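You operate a simulated robot arm through the tools that you are given. There is no shell and no other tool. Be economical: measure what you need, move in short steps, check, and stop when the job is done.

Carry out the task below with a simulated robot arm. There is one attempt and no reset: what you move stays moved.

TASK
Count the packets on the dining table top, then put as many of the food tins from the dining table top on the blue plate there.

It is judged by the outcome, as a careful person would: the job done as asked, and still so three seconds after it is handed in. It fails if anything else is knocked over, pushed out of place, dropped, spilled or broken.

THE ROBOT
A 7-joint arm with a two-finger parallel gripper, fixed in place. Base frame: the origin is at the foot of the arm, x ahead of it, y to its left, z up; the work surface is at about z = 760. Lengths are in mm, angles in rad, forces in N, time in s.
With the tool pointing down near the work surface it reaches from about 300 to 700 mm from the base axis. Its first joint turns from -1.152 to 1.152 rad. Payload 1.57 kg.
Tool frame: the origin (TCP) lies between the finger pads and is the grasp point; the fingertips stand 30 mm ahead of it; z points along the fingers, y is the line along which they close. The gripper opens to 110 mm. The fingers are 24 mm wide and 12 mm thick; the gripper's body (48 by 112 mm) begins 78 mm behind the TCP.
Orientation is that of the tool frame in the base frame, as a unit quaternion [w, x, y, z]. With the fingers straight down and closing along the base's y, the tool's x points along the base's -x, its y along +y and its z along -z.

THE INTERFACE
- The arm moves only by the tool send_rows. Its argument "rows" is a list of rows, each an object (a shift or turn left out is 0, a gripper value left out holds the last) with "rot": the turn, a rotation vector about the tool's x, y, z in units of 5 degrees (1.0 is 5 degrees), a list of three; "linear": the shift along the tool's x, y, z in units of 20 mm (1.0 is 20 mm), a list of three; "fingers": the finger opening in mm, from 0 to 110. In form: [{"rot": [ax, ay, az], "linear": [tx, ty, tz], "fingers": fingers}, ...]. A call has 1 to 10 rows; each row shifts and turns the commanded pose from where the row before left it, along the tool's axes as they then stand. A call with a number of a shift or a turn outside -1 to 1 is refused whole. A row lasts 0.2 s, in which the tool goes at most 50 mm and 0.15 rad; a call with a longer step from one row to the next is refused whole, and so is a gripper value outside its range. A pose out of reach is approached as far as the arm can. The call stops where the force on the tool passes 40 N (or 10 N more than at its start, if that is more) or the arm is blocked; 0.2 s more then pass. The fingers move at their own pace (about 108 mm/s each) and stop on an object; they squeeze with about 38 N. The grip force told is the motor's: it shows also when the fingers shut on nothing. Time passes only in rows, and 0.2 s behind the last, so rows that do not move let the fingers close. It gives the time, the measured TCP pose, the force on the tool (base axes), the opening and the grip force at its end, in the units of the frame above (readings bear some noise), and new pictures: "pictures" is both (left out), scene, wrist or none.
- Cameras (640 x 400 px; columns grow to the right, rows downward): "scene" is fixed at [154.7, -394.8, 1388.9]; the picture's right is [0.82, -0.58, 0.00], its down [-0.41, -0.58, -0.71] and it looks along [0.41, 0.57, -0.71] (base axes); focal length 310 px, centre (320, 200). "wrist" rides on the gripper at [-36, 0, -80] in the tool frame; the picture's right is [0.00, -1.00, 0.00], its down [0.97, 0.00, -0.24] and it looks along [0.24, 0.00, 0.97] (tool axes); focal length 218 px, centre (320, 200).
- pixel_to_xyz(camera, pixels): for up to 12 pixels [column, row] of the newest picture of that camera ("zoom" is the newest enlarged one), the place [x, y, z] in the base frame of the surface seen there, good to about 2 mm. No time passes.
- inspect(camera, box): a new picture of the part [left, top, right, bottom] of that camera's present view, enlarged. No time passes.
- close_job(): hands the job in; it is judged then, once.

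Work in short steps. Measure before you move; look again where a grasp or a placing could have gone wrong, and mend it. You have 60 turns and 120 pictures in all, the two below and enlarged ones among them. Open the gripper and draw the arm clear of the work before you hand the job in, unless the task says otherwise; then end with one line.

The tools are called as a command line: name --argument value ..., lists and objects as JSON in quotes. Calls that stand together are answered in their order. send_rows: Moves the arm, as the interface text tells. Its arguments: {"type":"object","properties":{"rows":{"type":"array","items":{"type":"object","properties":{"rot":{"type":"array","items":{"type":"number"}},"linear":{"type":"array","items":{"type":"number"}},"fingers":{"type":"number"}}}},"pictures":{"type":"string","enum":["both","scene","wrist","none"]}},"required":["rows"]} The other tools are called the same way: pixel_to_xyz (camera, pixels) gives the place of the surface under pixels of a picture; inspect (camera, box) takes an enlarged picture of a part of a camera's view; close_job () hands the job in.

At the start:

```text
clock: 0.0
eef_pos: [425.3, -15.7, 1003.4]
tcp_rot: [0.0, -0.001, 1.0, 0.0]
contact_force: [-0.8, -0.3, 0.7]
gripper_width: 109.9
finger_force: 0.0
```

scene: 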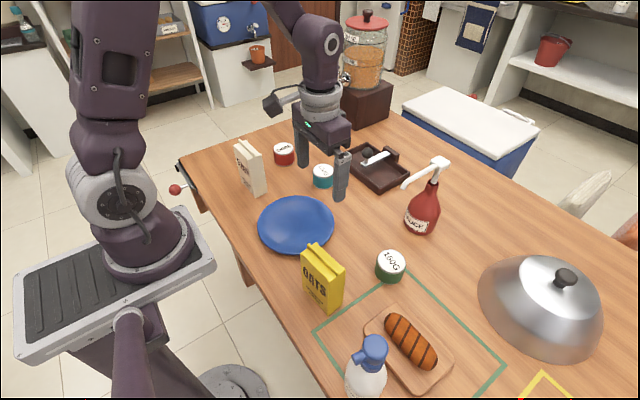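
wrist: 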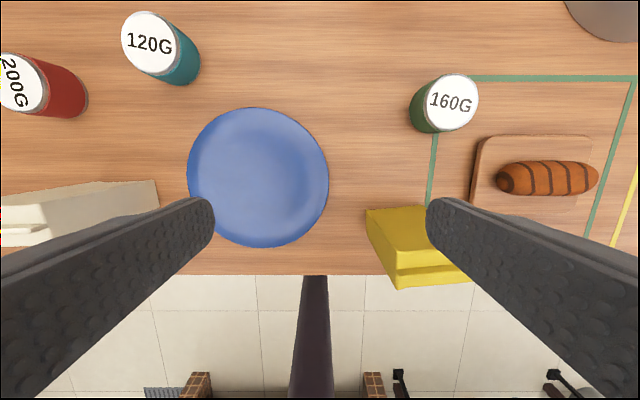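

The scene shows packets at about (250,168) and (322,278), and tins at (284,153), (323,175) and (391,266). I'll enlarge the table to check for others before counting.

inspect --camera "scene" --box '[170, 90, 430, 250]'

inspect --camera "scene" --box '[280, 220, 640, 400]'

pixel_to_xyz --camera "wrist" --pixels '[[150, 42], [20, 85], [452, 100], [258, 175], [190, 175], [328, 175], [258, 110], [258, 245], [200, 120], [435, 225]]'

pixel_to_xyz --camera "scene" --pixels '[[284, 147], [322, 169], [391, 260], [296, 224], [250, 150], [322, 255], [260, 226], [333, 226]]'

```text
2.46 times, centred on (300, 170) of scene
```

zoom: 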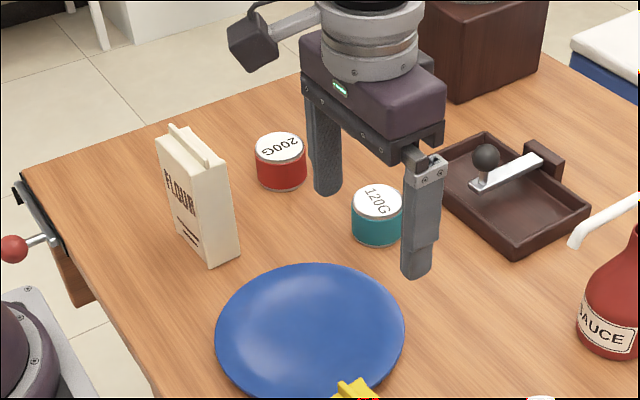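

```text
1.78 times, centred on (460, 310) of scene
```

zoom: 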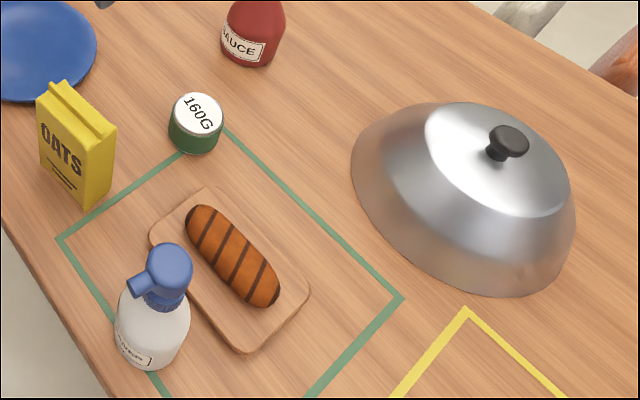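

```text
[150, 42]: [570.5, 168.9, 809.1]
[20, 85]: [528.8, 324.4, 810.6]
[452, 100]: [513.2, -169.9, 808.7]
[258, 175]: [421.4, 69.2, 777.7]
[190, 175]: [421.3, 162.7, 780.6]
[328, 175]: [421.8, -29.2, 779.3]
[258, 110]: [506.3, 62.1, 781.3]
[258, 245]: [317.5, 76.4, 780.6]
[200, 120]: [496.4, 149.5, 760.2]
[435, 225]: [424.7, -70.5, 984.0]
```

```text
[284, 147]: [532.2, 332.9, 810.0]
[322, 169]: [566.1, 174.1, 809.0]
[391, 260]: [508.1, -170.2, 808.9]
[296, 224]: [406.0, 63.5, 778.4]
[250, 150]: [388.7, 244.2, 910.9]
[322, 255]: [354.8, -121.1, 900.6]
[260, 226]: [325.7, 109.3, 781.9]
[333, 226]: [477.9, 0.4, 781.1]
```

I can see two packets so far (FLOUR and OATS), but the table runs out of the picture at the right end. I'll measure obstacle heights so I can look there safely.

pixel_to_xyz --camera "scene" --pixels '[[372, 343], [365, 380], [565, 276], [438, 163], [426, 215], [412, 340], [548, 390], [630, 380], [371, 30], [500, 300]]'

pixel_to_xyz --camera "wrist" --pixels '[[470, 75], [432, 90], [478, 95], [455, 75], [125, 40], [150, 12], [175, 40], [157, 195], [70, 210], [378, 240]]'

```text
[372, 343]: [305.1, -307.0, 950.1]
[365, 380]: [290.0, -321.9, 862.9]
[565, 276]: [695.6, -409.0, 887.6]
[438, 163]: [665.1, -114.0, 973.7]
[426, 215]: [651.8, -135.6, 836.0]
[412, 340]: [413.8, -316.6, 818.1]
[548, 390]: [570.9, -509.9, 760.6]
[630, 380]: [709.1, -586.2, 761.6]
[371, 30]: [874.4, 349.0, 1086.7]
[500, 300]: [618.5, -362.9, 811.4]
```

```text
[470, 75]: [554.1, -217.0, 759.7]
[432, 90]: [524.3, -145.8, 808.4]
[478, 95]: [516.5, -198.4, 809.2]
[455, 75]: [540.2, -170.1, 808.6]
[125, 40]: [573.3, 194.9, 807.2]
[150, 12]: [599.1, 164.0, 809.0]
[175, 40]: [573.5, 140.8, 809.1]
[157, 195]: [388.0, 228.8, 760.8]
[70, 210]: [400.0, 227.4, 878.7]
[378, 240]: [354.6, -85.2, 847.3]
```

Nothing stands above about z = 975 near the path, so I'll rise about 60 mm and go toward −y to survey that end.

send_rows --rows '[{"linear": [0, 0, -1]}, {"linear": [0, -1, -1]}, {"linear": [0, -1, -1]}, {"linear": [0, -1, -1]}, {"linear": [0, -1, 0]}, {"linear": [0, -1, 0]}, {"linear": [0, -1, 0]}, {"linear": [0, -1, 0]}, {"linear": [0, -1, 0]}, {"linear": [0, -1, 0]}]' --pictures "none"

send_rows --rows '[{"linear": [0, -1, 0]}, {"linear": [0, -1, 0]}, {"linear": [0, -1, 0]}, {"linear": [0, -1, 0]}, {"linear": [0, -1, 0]}, {"linear": [0, -1, 0]}, {"linear": [0, -1, 0]}]' --pictures "both"

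```text
clock: 2.2
eef_pos: [426.1, -196.2, 1081.7]
tcp_rot: [0.0, 0.0, 1.0, 0.0]
contact_force: [-0.5, 0.4, -0.3]
gripper_width: 110.1
finger_force: 0.1
```

```text
clock: 3.8
eef_pos: [424.2, -337.4, 1083.0]
tcp_rot: [0.0, 0.0, 1.0, 0.001]
contact_force: [0.3, -0.2, 0.4]
gripper_width: 110.0
finger_force: 0.0
```

scene: 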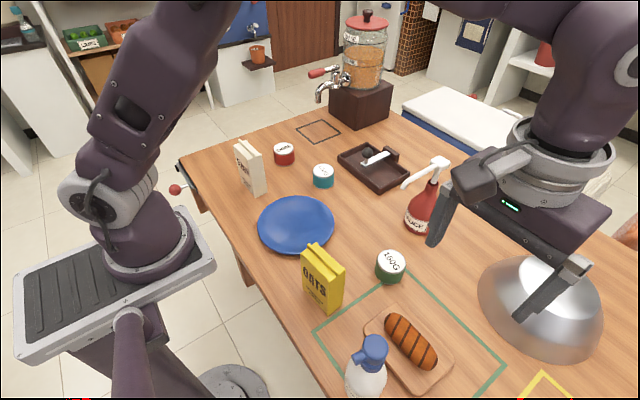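
wrist: 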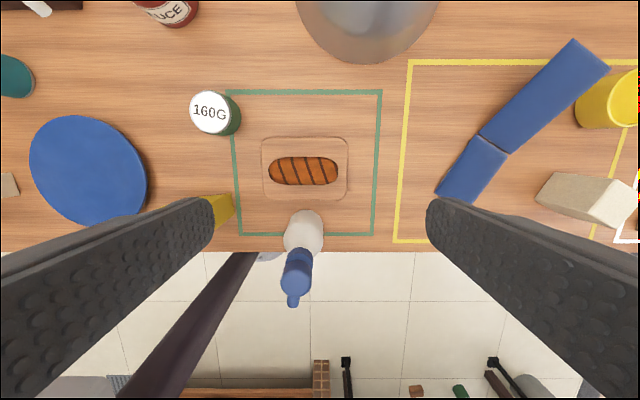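

The wrist view shows more objects at the far end: a beige packet-like box at (585,198), a yellow cylinder at (605,100) and a blue item. I'll move further that way to identify them.

send_rows --rows '[{"linear": [0, -1, 0]}, {"linear": [0, -1, 0]}, {"linear": [0, -1, 0]}, {"linear": [0, -1, 0]}, {"linear": [0, -1, 0]}, {"linear": [0, -1, 0]}, {"linear": [0, -1, 0]}, {"linear": [0, -1, 0]}, {"linear": [0, -1, 0]}]' --pictures "wrist"

```text
clock: 5.8
eef_pos: [420.3, -457.8, 1080.5]
tcp_rot: [0.001, 0.001, 1.0, 0.0]
contact_force: [-0.8, -0.3, 0.4]
gripper_width: 110.0
finger_force: 0.1
out of reach, approached as far as the arm can: row 6, 7, 8, 9
```

wrist: 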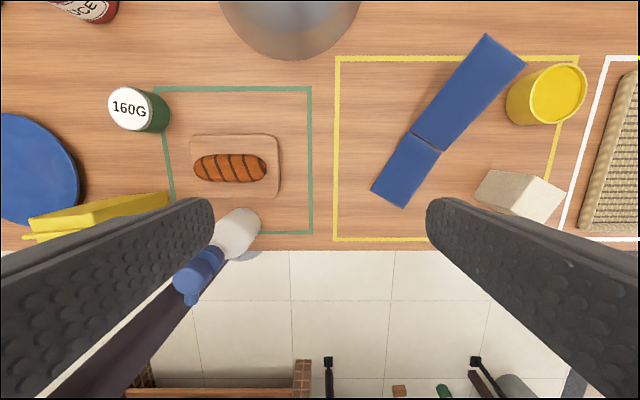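

I'll enlarge the beige object and the yellow cylinder, and tilt the camera toward −y to see the rest of the table.

inspect --camera "wrist" --box '[440, 30, 640, 250]'

send_rows --rows '[{"linear": [0, 1, 0]}, {"linear": [0, 1, 0]}, {"linear": [0, 1, 0]}, {"linear": [0, 1, 0]}, {"rot": [1, 0, 0]}, {"rot": [1, 0, 0]}, {"rot": [1, 0, 0]}, {"rot": [1, 0, 0]}, {"rot": [1, 0, 0]}, {"rot": [1, 0, 0]}]' --pictures "wrist"

```text
1.82 times, centred on (540, 140) of wrist
```

zoom: 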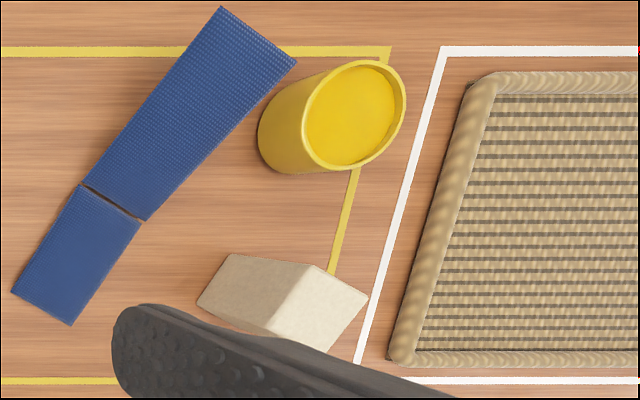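

```text
clock: 8.0
eef_pos: [421.1, -377.3, 1080.6]
tcp_rot: [0.001, -0.001, 0.966, -0.26]
contact_force: [0.9, 0.1, 0.2]
gripper_width: 109.9
finger_force: 0.1
```

wrist: 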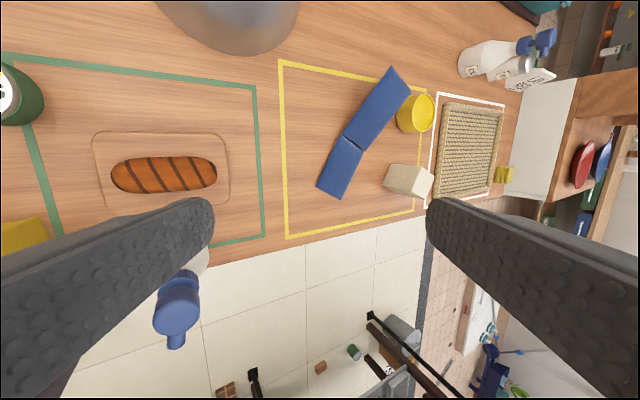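

The far end is visible now: a tray at (470,150), bottles near (500,65), the beige block at (408,180) and a small yellow item at (505,174). I'll enlarge these.

inspect --camera "wrist" --box '[370, 80, 530, 210]'

inspect --camera "wrist" --box '[420, 0, 580, 110]'

pixel_to_xyz --camera "wrist" --pixels '[[400, 178], [424, 185], [386, 180], [415, 110], [430, 200], [505, 174], [485, 60], [535, 80], [412, 167]]'

```text
3.08 times, centred on (450, 145) of wrist
```

zoom: 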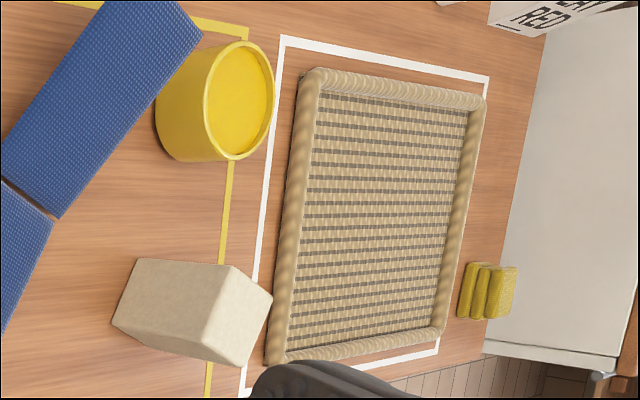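

```text
3.64 times, centred on (500, 55) of wrist
```

zoom: 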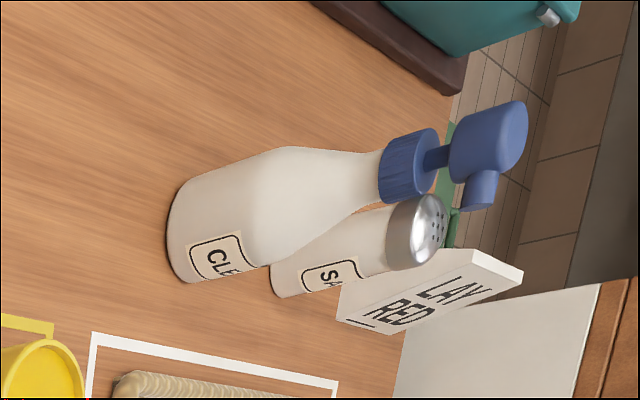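

```text
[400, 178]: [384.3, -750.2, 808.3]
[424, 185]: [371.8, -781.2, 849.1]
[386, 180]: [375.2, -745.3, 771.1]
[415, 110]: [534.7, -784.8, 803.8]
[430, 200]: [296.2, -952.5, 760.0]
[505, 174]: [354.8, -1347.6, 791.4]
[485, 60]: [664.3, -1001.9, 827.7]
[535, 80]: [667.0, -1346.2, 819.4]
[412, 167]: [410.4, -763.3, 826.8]
```

A sign is partly seen at (525,78), and the area behind the dome isn't visible yet. I'll pitch the camera forward to see the far edge and get a better view of the sign and block.

send_rows --rows '[{"rot": [-1, 0, 0]}, {"rot": [-1, 0, 0]}, {"rot": [-1, 0, 0]}, {"rot": [0, -1, 0]}, {"rot": [0, -1, 0]}, {"rot": [0, -1, 0]}, {"rot": [0, -1, 0]}, {"rot": [0, -1, 0]}, {"rot": [0, -1, 0]}]' --pictures "wrist"

inspect --camera "wrist" --box '[420, 100, 640, 240]'

```text
clock: 10.0
eef_pos: [418.7, -377.8, 1081.3]
tcp_rot: [0.257, -0.035, 0.958, -0.126]
contact_force: [0.0, 0.3, -0.2]
gripper_width: 110.0
finger_force: 0.1
```

wrist: 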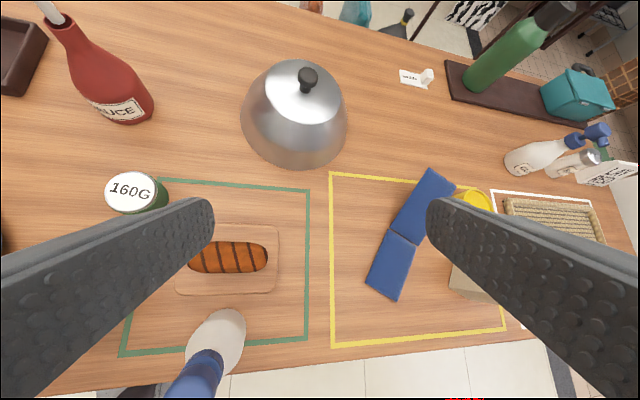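

```text
2.86 times, centred on (530, 170) of wrist
```

zoom: 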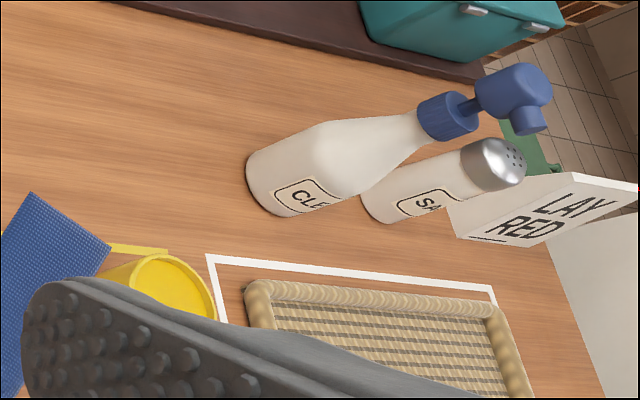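

There are more items along the far edge: a card at (415,77), shapes at (312,5), (355,12) and (395,22), and something green behind the salt. I'll enlarge them.

inspect --camera "wrist" --box '[290, 0, 450, 100]'

inspect --camera "wrist" --box '[540, 120, 640, 190]'

pixel_to_xyz --camera "wrist" --pixels '[[405, 77], [427, 75], [355, 12], [312, 6], [600, 150], [612, 175], [555, 155], [480, 90]]'

```text
4.00 times, centred on (370, 50) of wrist
```

zoom: 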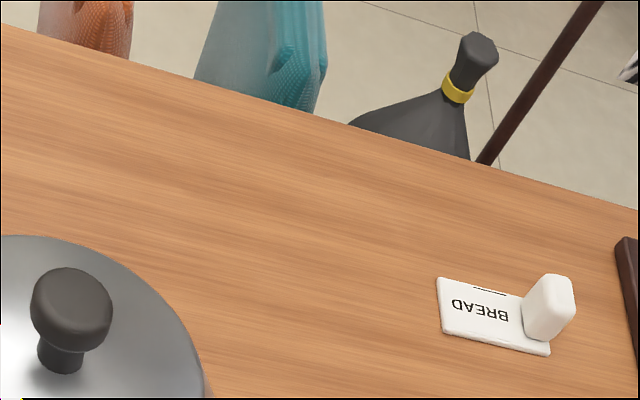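

```text
5.71 times, centred on (590, 155) of wrist
```

zoom: 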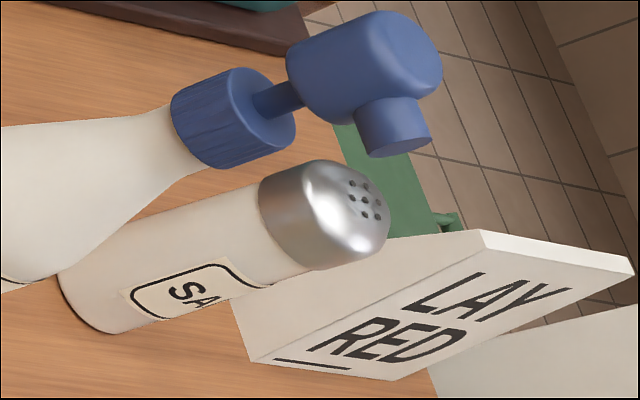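

```text
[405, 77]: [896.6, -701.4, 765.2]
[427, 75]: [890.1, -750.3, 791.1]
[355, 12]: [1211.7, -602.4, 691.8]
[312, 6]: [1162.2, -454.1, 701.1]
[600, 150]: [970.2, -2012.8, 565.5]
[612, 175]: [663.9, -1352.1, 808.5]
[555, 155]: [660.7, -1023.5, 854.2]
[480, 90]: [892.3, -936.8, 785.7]
```

The sign-like box near the salt needs identifying: is it a packet or a sign, and is it on the table? I'll measure its corners and the table around it.

pixel_to_xyz --camera "zoom" --pixels '[[486, 246], [620, 278], [395, 373], [258, 357], [245, 320], [470, 237], [490, 235], [200, 360], [415, 385], [445, 390], [330, 360]]'

send_rows --rows '[{"rot": [1, 0, 0]}, {"rot": [1, 0, 0]}, {"rot": [1, 0, 0]}, {"rot": [1, 0, 0]}, {"rot": [1, 0, 0]}, {"rot": [1, 0, 0]}]' --pictures "wrist"

```text
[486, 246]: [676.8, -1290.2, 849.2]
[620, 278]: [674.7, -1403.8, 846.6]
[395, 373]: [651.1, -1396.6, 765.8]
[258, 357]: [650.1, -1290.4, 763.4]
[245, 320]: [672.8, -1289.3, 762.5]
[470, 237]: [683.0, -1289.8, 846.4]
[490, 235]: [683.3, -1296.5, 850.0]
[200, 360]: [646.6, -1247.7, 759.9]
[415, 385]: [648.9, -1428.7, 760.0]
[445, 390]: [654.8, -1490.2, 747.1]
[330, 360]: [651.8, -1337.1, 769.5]
```

```text
clock: 11.4
eef_pos: [418.2, -376.6, 1080.7]
tcp_rot: [0.256, 0.034, 0.892, -0.371]
contact_force: [0.0, 0.5, 0.0]
gripper_width: 110.1
finger_force: 0.1
```

wrist: 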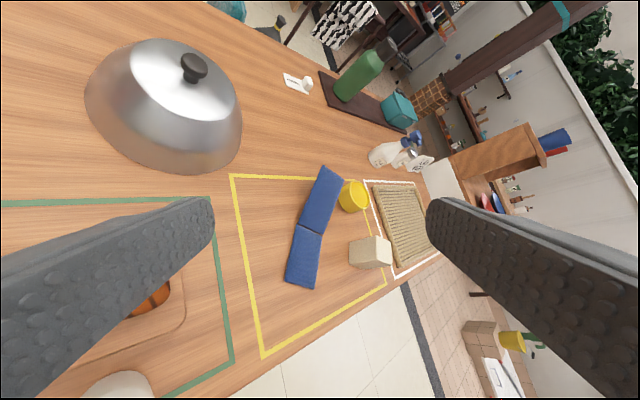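

The "LAY RED" object is a thin, leaning card about 110 × 90 mm, so it's a sign and not a packet. I'll take a closer look at the beige block at (370,250).

inspect --camera "wrist" --box '[330, 170, 450, 280]'

inspect --camera "wrist" --box '[360, 110, 460, 180]'

pixel_to_xyz --camera "wrist" --pixels '[[351, 242], [373, 238], [389, 243], [390, 264], [364, 266], [350, 265], [376, 266]]'

```text
3.64 times, centred on (390, 225) of wrist
```

zoom: 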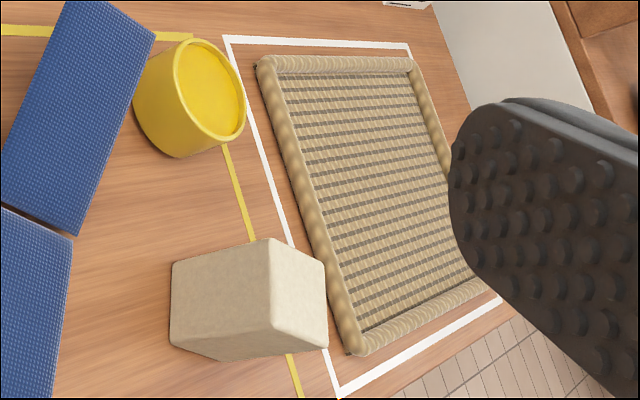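

```text
5.71 times, centred on (410, 145) of wrist
```

zoom: 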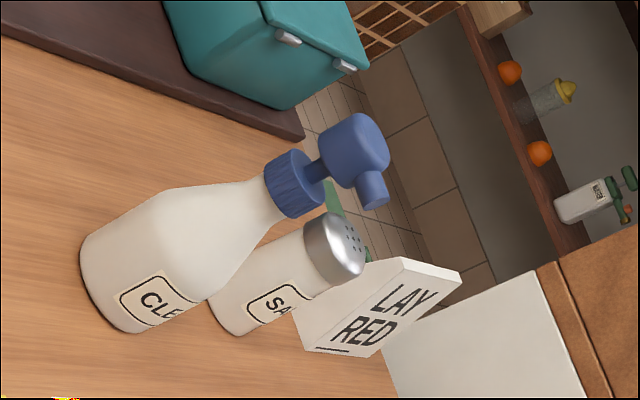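

```text
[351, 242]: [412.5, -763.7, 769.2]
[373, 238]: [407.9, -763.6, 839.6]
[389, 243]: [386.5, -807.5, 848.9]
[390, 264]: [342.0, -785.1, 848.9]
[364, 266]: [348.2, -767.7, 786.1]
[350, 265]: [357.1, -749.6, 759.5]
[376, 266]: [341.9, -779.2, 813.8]
```

The beige object is a plain block with no label or fold, so it isn't a packet. I'll undo the tilts and go back.

send_rows --rows '[{"rot": [-1, 0, 0]}, {"rot": [-1, 0, 0]}, {"rot": [-1, 0, 0]}, {"rot": [-1, 0, 0]}, {"rot": [-1, 0, 0]}, {"rot": [-1, 0, 0]}, {"rot": [0, 1, 0]}, {"rot": [0, 1, 0]}, {"rot": [0, 1, 0]}, {"rot": [0, 1, 0]}]' --pictures "none"

send_rows --rows '[{"rot": [0, 1, 0]}, {"rot": [0, 1, 0]}, {"rot": [-1, 0, 0]}, {"rot": [-1, 0, 0]}, {"rot": [-1, 0, 0]}, {"linear": [0, 1, 0]}, {"linear": [0, 1, 0]}, {"linear": [0, 1, 0]}, {"linear": [0, 1, 0]}, {"linear": [0, 1, 0]}]' --pictures "none"

send_rows --rows '[{"linear": [0, 1, 0]}, {"linear": [0, 1, 0]}, {"linear": [0, 1, 0]}, {"linear": [0, 1, 0]}, {"linear": [0, 1, 0]}, {"linear": [0, 1, 0]}, {"linear": [0, 1, 0]}, {"linear": [0, 1, 0]}, {"linear": [0, 1, 0]}, {"linear": [0, 1, 0]}]' --pictures "none"

send_rows --rows '[{"linear": [0, 1, 0]}, {"linear": [0, 1, 0]}, {"linear": [0, 1, 0]}, {"linear": [0, 1, 0]}, {"linear": [0, 1, 0]}, {"rot": [0, -1, 0]}, {"rot": [0, -1, 0]}, {"rot": [0, -1, 0]}, {"rot": [0, -1, 0]}, {"rot": [0, -1, 0]}]' --pictures "wrist"

```text
clock: 13.6
eef_pos: [419.7, -378.0, 1080.6]
tcp_rot: [0.086, -0.012, 0.988, -0.131]
contact_force: [0.0, 0.7, -0.3]
gripper_width: 110.1
finger_force: 0.0
```

```text
clock: 15.8
eef_pos: [420.6, -278.1, 1081.1]
tcp_rot: [0.0, 0.0, 1.0, 0.0]
contact_force: [-0.5, 1.2, -0.2]
gripper_width: 110.0
finger_force: 0.1
```

```text
clock: 18.0
eef_pos: [420.6, -77.7, 1081.4]
tcp_rot: [-0.001, 0.0, 1.0, 0.0]
contact_force: [-0.4, 1.2, -0.2]
gripper_width: 110.3
finger_force: 0.2
```

```text
clock: 20.2
eef_pos: [419.5, 22.1, 1080.5]
tcp_rot: [0.218, 0.0, 0.976, 0.001]
contact_force: [-0.7, 0.9, 0.1]
gripper_width: 110.0
finger_force: 0.1
```

wrist: 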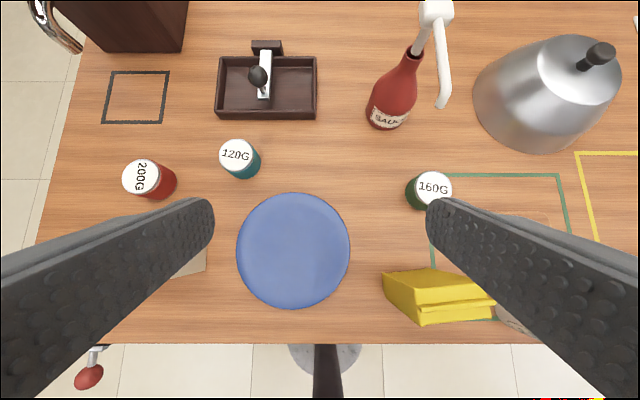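

The area in front of the arm holds no more packets, so the count is 2 and I'll put two tins on the plate. I'll level the tool and go above the 120G tin at about (570,168).

send_rows --rows '[{"rot": [0, 1, 0]}, {"rot": [0, 1, 0]}, {"rot": [0, 1, 0]}, {"rot": [0, 1, 0]}, {"rot": [0, 1, 0]}, {"linear": [-1, 1, 0]}, {"linear": [-1, 1, 0]}, {"linear": [-1, 1, 0]}, {"linear": [-1, 1, 0]}, {"linear": [-1, 1, 0]}]' --pictures "none"

send_rows --rows '[{"linear": [-1, 1, 1]}, {"linear": [-1, 1, 1]}, {"linear": [-0.5, 0.3, 1]}, {"linear": [0, 0, 1]}, {"linear": [0, 0, 1]}, {"linear": [0, 0, 1]}, {"linear": [0, 0, 1]}]' --pictures "both"

```text
clock: 22.4
eef_pos: [520.6, 124.2, 1080.4]
tcp_rot: [0.0, -0.001, 1.0, 0.0]
contact_force: [0.0, -0.1, 0.3]
gripper_width: 110.2
finger_force: 0.0
```

```text
clock: 24.0
eef_pos: [571.9, 169.9, 940.6]
tcp_rot: [0.0, -0.001, 1.0, 0.0]
contact_force: [1.2, -0.4, 0.1]
gripper_width: 109.9
finger_force: 0.1
```

scene: 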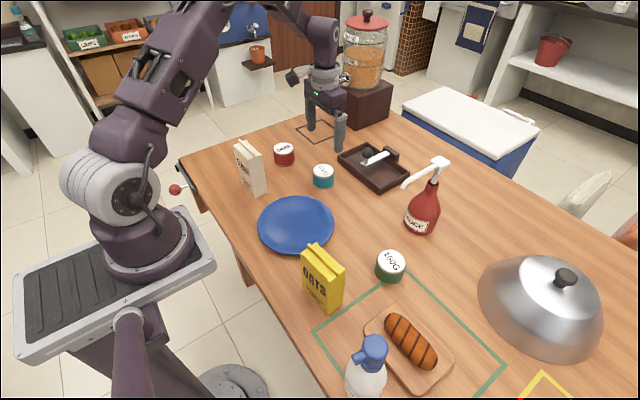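
wrist: 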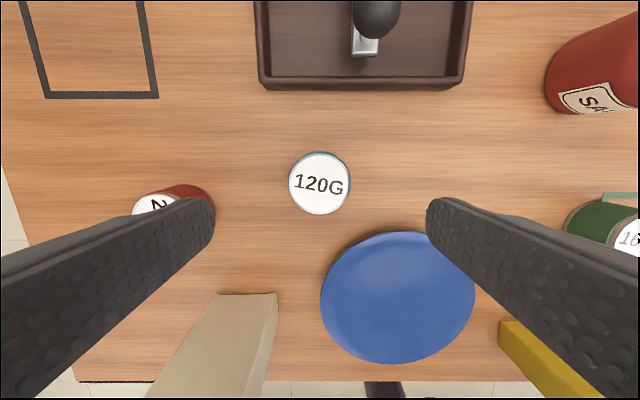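

pixel_to_xyz --camera "wrist" --pixels '[[319, 183], [291, 183], [348, 183], [319, 155], [319, 212], [398, 297], [322, 297], [472, 290], [398, 232], [392, 361], [355, 297], [440, 297]]'

```text
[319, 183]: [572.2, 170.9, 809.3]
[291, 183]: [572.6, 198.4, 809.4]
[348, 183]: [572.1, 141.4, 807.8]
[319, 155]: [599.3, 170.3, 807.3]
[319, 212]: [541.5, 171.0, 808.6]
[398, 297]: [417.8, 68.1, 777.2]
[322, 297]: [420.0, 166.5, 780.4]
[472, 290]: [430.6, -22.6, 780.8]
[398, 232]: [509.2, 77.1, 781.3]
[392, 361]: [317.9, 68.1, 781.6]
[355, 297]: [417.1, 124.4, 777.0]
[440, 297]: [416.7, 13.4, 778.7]
```

The 120G tin is centred at (571.5,170), 58 mm across, with its top at 809. The plate is centred at about (413,70) with its floor at about 777. I'll descend to z ≈ 800 and close.

send_rows --rows '[{"linear": [0, 0, 1]}, {"linear": [0, 0, 1]}, {"linear": [0, 0, 1]}, {"linear": [0, 0, 1]}, {"linear": [0, 0, 1]}, {"linear": [0, 0, 1]}, {"linear": [0, 0, 1]}, {"fingers": 40}, {"fingers": 40}, {"fingers": 40}]' --pictures "wrist"

```text
clock: 26.2
eef_pos: [570.6, 168.4, 801.5]
tcp_rot: [0.001, 0.001, 1.0, -0.001]
contact_force: [-1.1, 0.0, -0.4]
gripper_width: 62.4
finger_force: 37.8
```

wrist: 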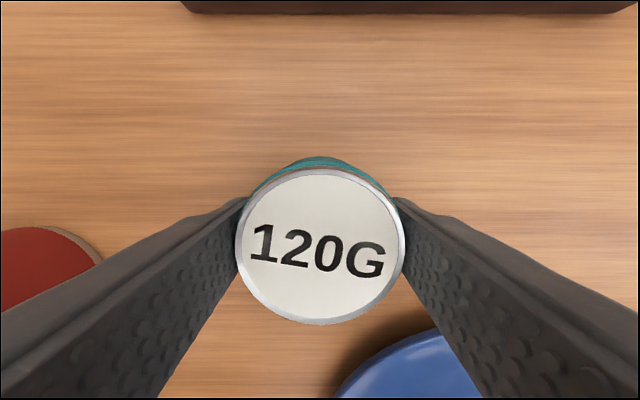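

The tin is held (width 62.4, 38 N). I'll lift it and carry it over the far half of the plate, to (451,70).

send_rows --rows '[{"linear": [0, 0, -1]}, {"linear": [0, 0, -1]}, {"linear": [0, 0, -1]}, {"linear": [1, -0.82, 0]}, {"linear": [1, -0.82, 0]}, {"linear": [1, -0.82, 0]}, {"linear": [1, -0.82, 0]}, {"linear": [1, -0.82, 0]}, {"linear": [1, -0.82, 0]}, {}]' --pictures "both"

```text
clock: 28.4
eef_pos: [449.6, 70.4, 860.8]
tcp_rot: [0.0, 0.001, 1.0, 0.001]
contact_force: [-0.1, -0.3, -0.9]
gripper_width: 62.3
finger_force: 37.8
```

scene: 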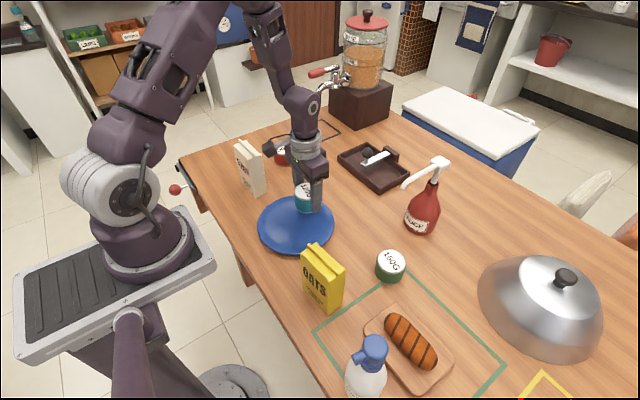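
wrist: 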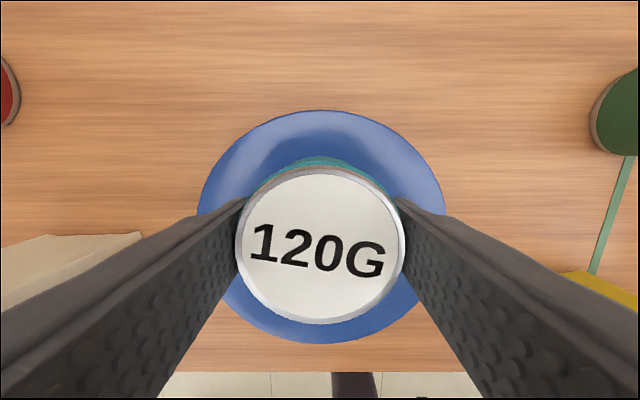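

The tin is above the plate; contact is expected near TCP z ≈ 818. I'll lower it in small final steps.

send_rows --rows '[{"linear": [0, 0, 1]}, {"linear": [0, 0, 0.7]}, {"linear": [0, 0, 0.2]}, {"linear": [0, 0, 0.1]}, {"linear": [0, 0, 0.1]}, {}]' --pictures "none"

```text
clock: 29.8
eef_pos: [450.9, 70.3, 819.5]
tcp_rot: [0.001, 0.0, 1.0, 0.0]
contact_force: [-1.3, 0.5, 26.5]
gripper_width: 62.2
finger_force: 38.5
```

It has made contact (26 N). I'll ease up 1 mm, open, and rise.

send_rows --rows '[{"linear": [0, 0, -0.05]}, {"fingers": 90}, {"fingers": 90}, {"linear": [0, 0, -0.5]}, {"linear": [0, 0, -1]}, {"linear": [0, 0, -1]}, {"linear": [0, 0, -1]}, {"linear": [0, 0, -1]}]' --pictures "both"

```text
clock: 31.6
eef_pos: [450.1, 70.1, 910.5]
tcp_rot: [0.0, -0.001, 1.0, 0.0]
contact_force: [0.2, 0.0, -0.2]
gripper_width: 90.2
finger_force: 0.0
```

scene: 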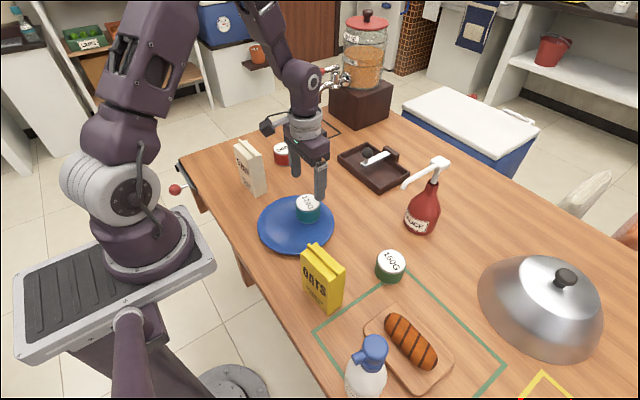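
wrist: 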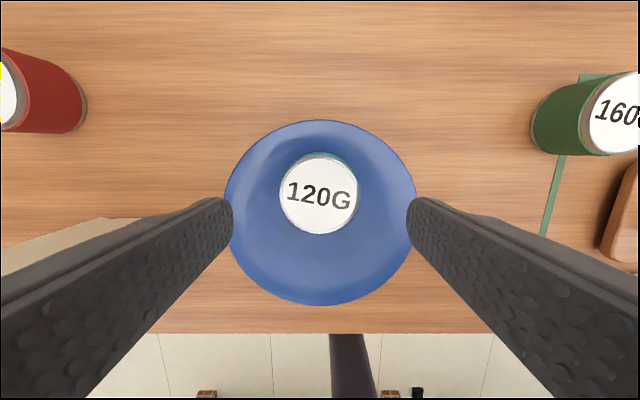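

The 120G tin is resting on the plate. Next is the 160G tin at about (512,−171); I'll check the sauce bottle's spout clearance and the tin's centre first.

pixel_to_xyz --camera "scene" --pixels '[[405, 186], [409, 180], [422, 172], [440, 160], [391, 260], [377, 261], [406, 262], [391, 250], [391, 271]]'

send_rows --rows '[{"linear": [-1, 0, -1], "fingers": 110}, {"linear": [-1, -1, -1]}, {"linear": [-1, -1, 0]}, {"linear": [0, -1, 0]}, {"linear": [0, -1, 0]}, {"linear": [0, -1, 0]}, {"linear": [0, -1, 0]}, {"linear": [0, -1, 0]}]' --pictures "wrist"

```text
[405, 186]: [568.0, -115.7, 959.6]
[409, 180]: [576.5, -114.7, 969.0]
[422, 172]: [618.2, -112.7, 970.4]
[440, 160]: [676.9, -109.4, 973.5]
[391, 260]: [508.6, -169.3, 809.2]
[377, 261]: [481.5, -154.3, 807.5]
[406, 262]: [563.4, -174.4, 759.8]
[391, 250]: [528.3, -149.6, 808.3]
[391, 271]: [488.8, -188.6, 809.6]
```

```text
clock: 33.4
eef_pos: [511.2, -69.8, 948.1]
tcp_rot: [0.001, 0.0, 1.0, 0.0]
contact_force: [0.4, -0.1, 0.0]
gripper_width: 110.1
finger_force: 0.0
```

wrist: 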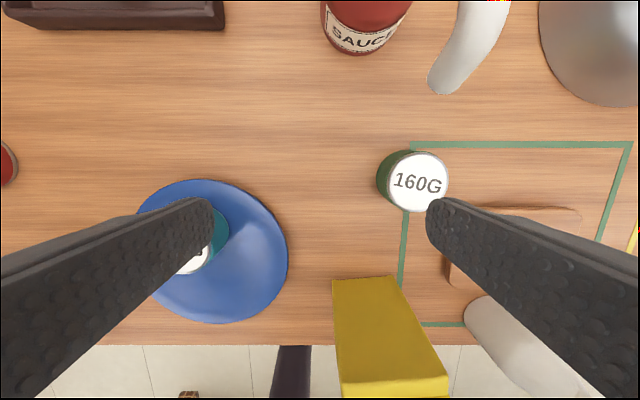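

The sauce spout tip at (568,−116, z 960) would be close to the hand at the green tin, while the 200G tin at about (530,328) is in the open. I'll take the red tin instead.

send_rows --rows '[{"linear": [0, 1, -1]}, {"linear": [0, 1, 0]}, {"linear": [0, 1, 0]}, {"linear": [0, 1, 0]}, {"linear": [0, 1, 0]}, {"linear": [0, 1, 0]}, {"linear": [0, 1, 0]}, {"linear": [0, 1, 0]}, {"linear": [0, 1, 0]}, {"linear": [0, 1, 0]}]' --pictures "none"

send_rows --rows '[{"linear": [-1, 1, 0]}, {"linear": [0, 1, 0]}, {"linear": [0, 1, 0]}, {"linear": [0, 1, 0]}, {"linear": [0, 1, 0]}, {"linear": [0, 1, 0]}, {"linear": [0, 1, 0]}, {"linear": [0, 1, 0]}, {"linear": [0, 1, 0]}, {"linear": [0, 1, 0]}]' --pictures "both"

```text
clock: 35.6
eef_pos: [509.6, 129.7, 969.5]
tcp_rot: [0.0, 0.0, 1.0, 0.0]
contact_force: [0.0, 0.7, 0.3]
gripper_width: 110.0
finger_force: 0.1
```

```text
clock: 37.8
eef_pos: [529.6, 329.9, 969.3]
tcp_rot: [0.0, 0.0, 1.0, 0.0]
contact_force: [0.8, 0.0, -0.4]
gripper_width: 110.0
finger_force: 0.1
```

scene: 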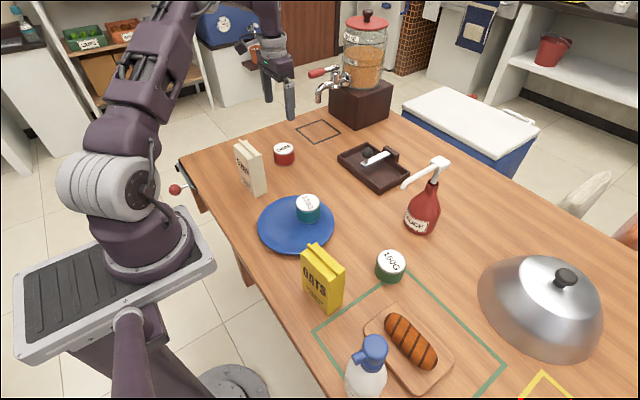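
wrist: 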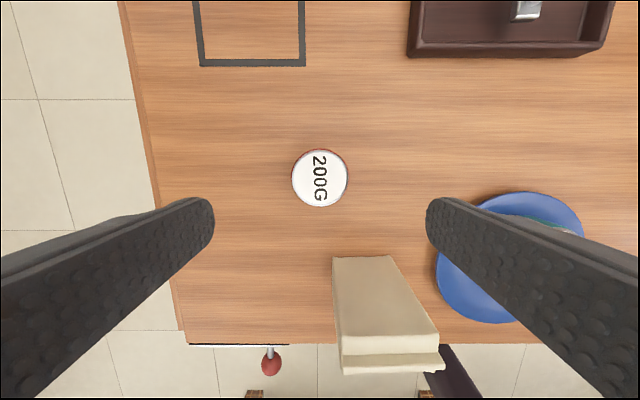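

pixel_to_xyz --camera "wrist" --pixels '[[320, 178], [294, 178], [346, 178], [320, 152], [320, 204], [362, 258], [338, 330], [430, 330]]'

```text
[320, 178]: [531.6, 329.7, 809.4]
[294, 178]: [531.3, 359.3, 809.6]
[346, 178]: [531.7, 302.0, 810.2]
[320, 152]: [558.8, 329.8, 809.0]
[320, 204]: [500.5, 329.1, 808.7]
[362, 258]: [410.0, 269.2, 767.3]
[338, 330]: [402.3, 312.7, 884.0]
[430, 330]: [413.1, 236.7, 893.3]
```

The red tin is at (531,330), lined up with the tool, and the FLOUR packet ends at x ≈ 413, clear of the hand. I'll descend to z ≈ 801 and grip.

send_rows --rows '[{"linear": [-0.05, 0, 1]}, {"linear": [0, 0, 1]}, {"linear": [0, 0, 1]}, {"linear": [0, 0, 1]}, {"linear": [0, 0, 1]}, {"linear": [0, 0, 1]}, {"linear": [0, 0, 1]}, {"linear": [0, 0, 1]}, {"linear": [0, 0, 0.4]}]' --pictures "none"

send_rows --rows '[{"fingers": 40}, {"fingers": 40}, {"fingers": 40}, {"linear": [0, 0, -1]}, {"linear": [0, 0, -1]}, {"linear": [0, 0, -1]}, {"linear": [0, 0, -1]}, {"linear": [0, 0, -1]}, {"linear": [0, 0, -1]}]' --pictures "both"

```text
clock: 39.8
eef_pos: [530.3, 329.6, 801.3]
tcp_rot: [0.0, 0.0, 1.0, 0.0]
contact_force: [-0.1, 0.3, 1.0]
gripper_width: 110.1
finger_force: 0.0
```

```text
clock: 41.8
eef_pos: [532.1, 329.7, 922.6]
tcp_rot: [-0.001, 0.0, 1.0, 0.0]
contact_force: [-0.1, 0.1, -1.8]
gripper_width: 65.0
finger_force: 38.1
```

scene: 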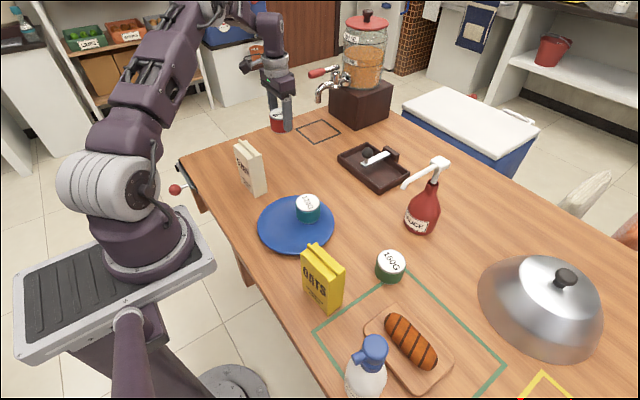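
wrist: 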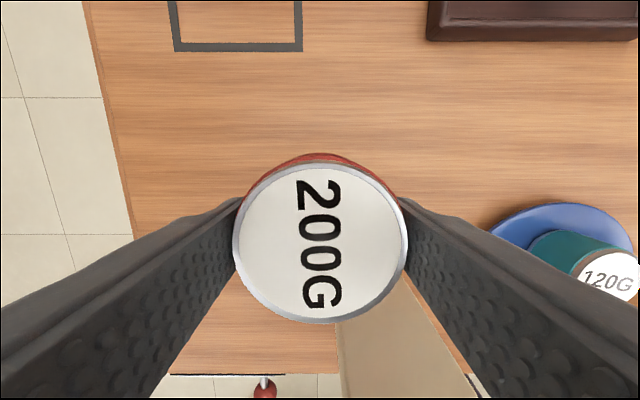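

I'm holding the red tin (65 mm, 38 N). I'll carry it along −y at x ≈ 532, then go −x over the plate, staying clear of the FLOUR packet.

send_rows --rows '[{"linear": [0, -1, 0]}, {"linear": [0, -1, 0]}, {"linear": [0, -1, 0]}, {"linear": [0, -1, 0]}, {"linear": [0, -1, 0]}, {"linear": [0, -1, 0]}, {"linear": [0, -1, 0]}, {"linear": [0, -1, 0]}, {"linear": [0, -1, 0]}, {"linear": [0, -1, 0]}]' --pictures "none"

send_rows --rows '[{"linear": [0, -1, 0]}, {"linear": [0, -1, 0]}, {"linear": [1, -1, 0]}, {"linear": [1, 0, 0]}, {"linear": [1, 0, 0]}, {"linear": [1, 0, 0]}, {"linear": [1, 0, 0]}, {"linear": [1, 0, 0]}, {"linear": [1, 0, 0]}, {"linear": [0.75, 0, 0]}]' --pictures "both"

```text
clock: 44.0
eef_pos: [531.7, 129.7, 922.6]
tcp_rot: [0.0, 0.0, 1.0, 0.0]
contact_force: [0.3, -0.1, -2.2]
gripper_width: 64.9
finger_force: 37.7
```

```text
clock: 46.2
eef_pos: [378.2, 68.9, 922.7]
tcp_rot: [0.0, 0.001, 1.0, 0.001]
contact_force: [-0.5, -0.8, -2.3]
gripper_width: 65.1
finger_force: 38.2
```

scene: 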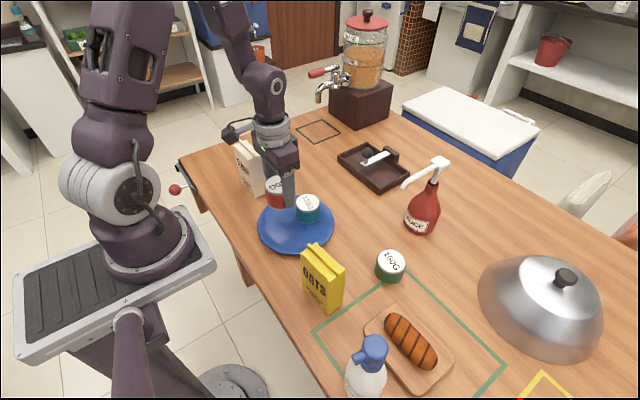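
wrist: 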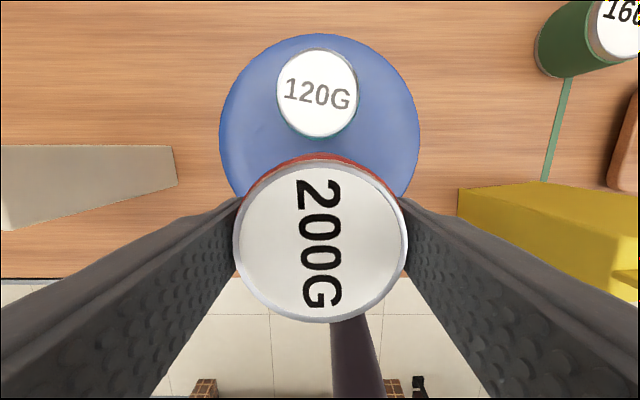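

I'll check the gap to the 120G tin before lowering.

pixel_to_xyz --camera "wrist" --pixels '[[317, 92], [317, 52], [317, 134], [317, 150], [222, 135], [418, 135], [320, 37]]'

```text
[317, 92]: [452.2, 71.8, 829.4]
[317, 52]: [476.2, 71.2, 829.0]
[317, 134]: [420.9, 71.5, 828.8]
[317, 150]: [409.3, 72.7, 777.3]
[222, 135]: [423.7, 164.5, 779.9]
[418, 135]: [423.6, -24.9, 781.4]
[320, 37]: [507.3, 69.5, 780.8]
```

120G's near edge is at x ≈ 421 and the red tin's will be at about 409, so there's room. I'll lower it in small final steps.

send_rows --rows '[{"linear": [0.1, 0, 1]}, {"linear": [0, 0, 1]}, {"linear": [0, 0, 1]}, {"linear": [0, 0, 1]}, {"linear": [0, 0, 0.7]}, {"linear": [0, 0, 0.2]}, {"linear": [0, 0, 0.15]}, {"linear": [0, 0, 0.1]}, {}]' --pictures "none"

```text
clock: 48.2
eef_pos: [373.8, 69.7, 817.6]
tcp_rot: [0.001, 0.0, 1.0, 0.0]
contact_force: [2.6, 0.1, 5.5]
gripper_width: 65.0
finger_force: 37.7
```

Light contact is felt (5.5 N at z 817.6). I'll open the fingers and rise clear.

send_rows --rows '[{"linear": [0, 0, 0.03]}, {"fingers": 90}, {"fingers": 90}, {"linear": [0, 0, -0.5]}, {"linear": [0, 0, -1]}, {"linear": [0, 0, -1]}, {"linear": [0, 0, -1]}, {"linear": [0, 0, -1]}, {"linear": [0, 0, -1]}, {"linear": [0, 0, -1]}]' --pictures "none"

send_rows --rows '[{"linear": [0, 0, -1]}, {"linear": [0, 0, -1]}, {"linear": [0, 0, -1]}, {"linear": [0, 0, -1]}, {}, {}]' --pictures "both"

inspect --camera "scene" --box '[220, 130, 380, 270]'

```text
clock: 50.4
eef_pos: [373.5, 69.3, 948.9]
tcp_rot: [0.0, -0.001, 1.0, 0.0]
contact_force: [-0.1, -0.6, -0.4]
gripper_width: 89.8
finger_force: 0.2
```

```text
clock: 51.8
eef_pos: [373.6, 68.5, 1028.2]
tcp_rot: [0.001, -0.001, 1.0, 0.0]
contact_force: [0.8, -0.5, -0.4]
gripper_width: 90.1
finger_force: 0.0
```

scene: 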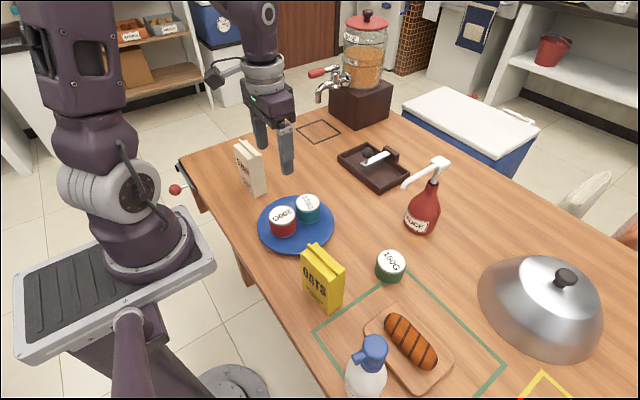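
wrist: 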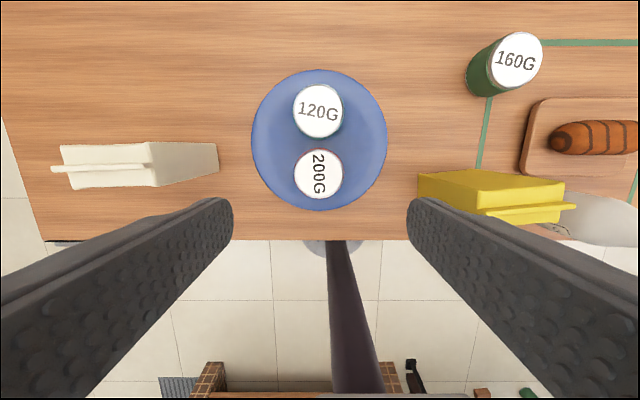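

```text
2.86 times, centred on (300, 200) of scene
```

zoom: 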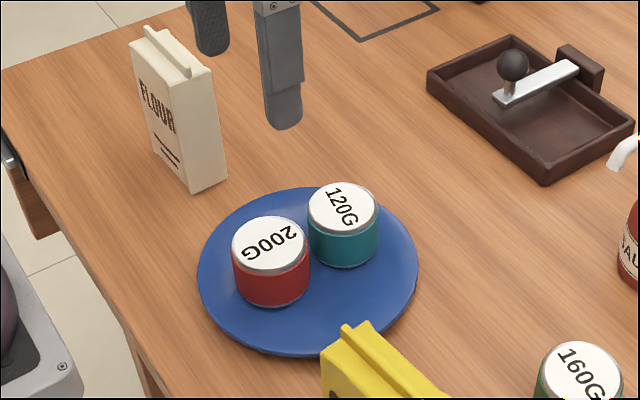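

Two tins (120G and 200G) stand upright on the blue plate, matching the two packets (FLOUR and OATS). The gripper is open and clear, and nothing else looks disturbed.

close_job

```text
The job is handed in.
```

I counted two packets on the dining table (FLOUR and OATS) and put two food tins, the 120G and the 200G, on the blue plate.
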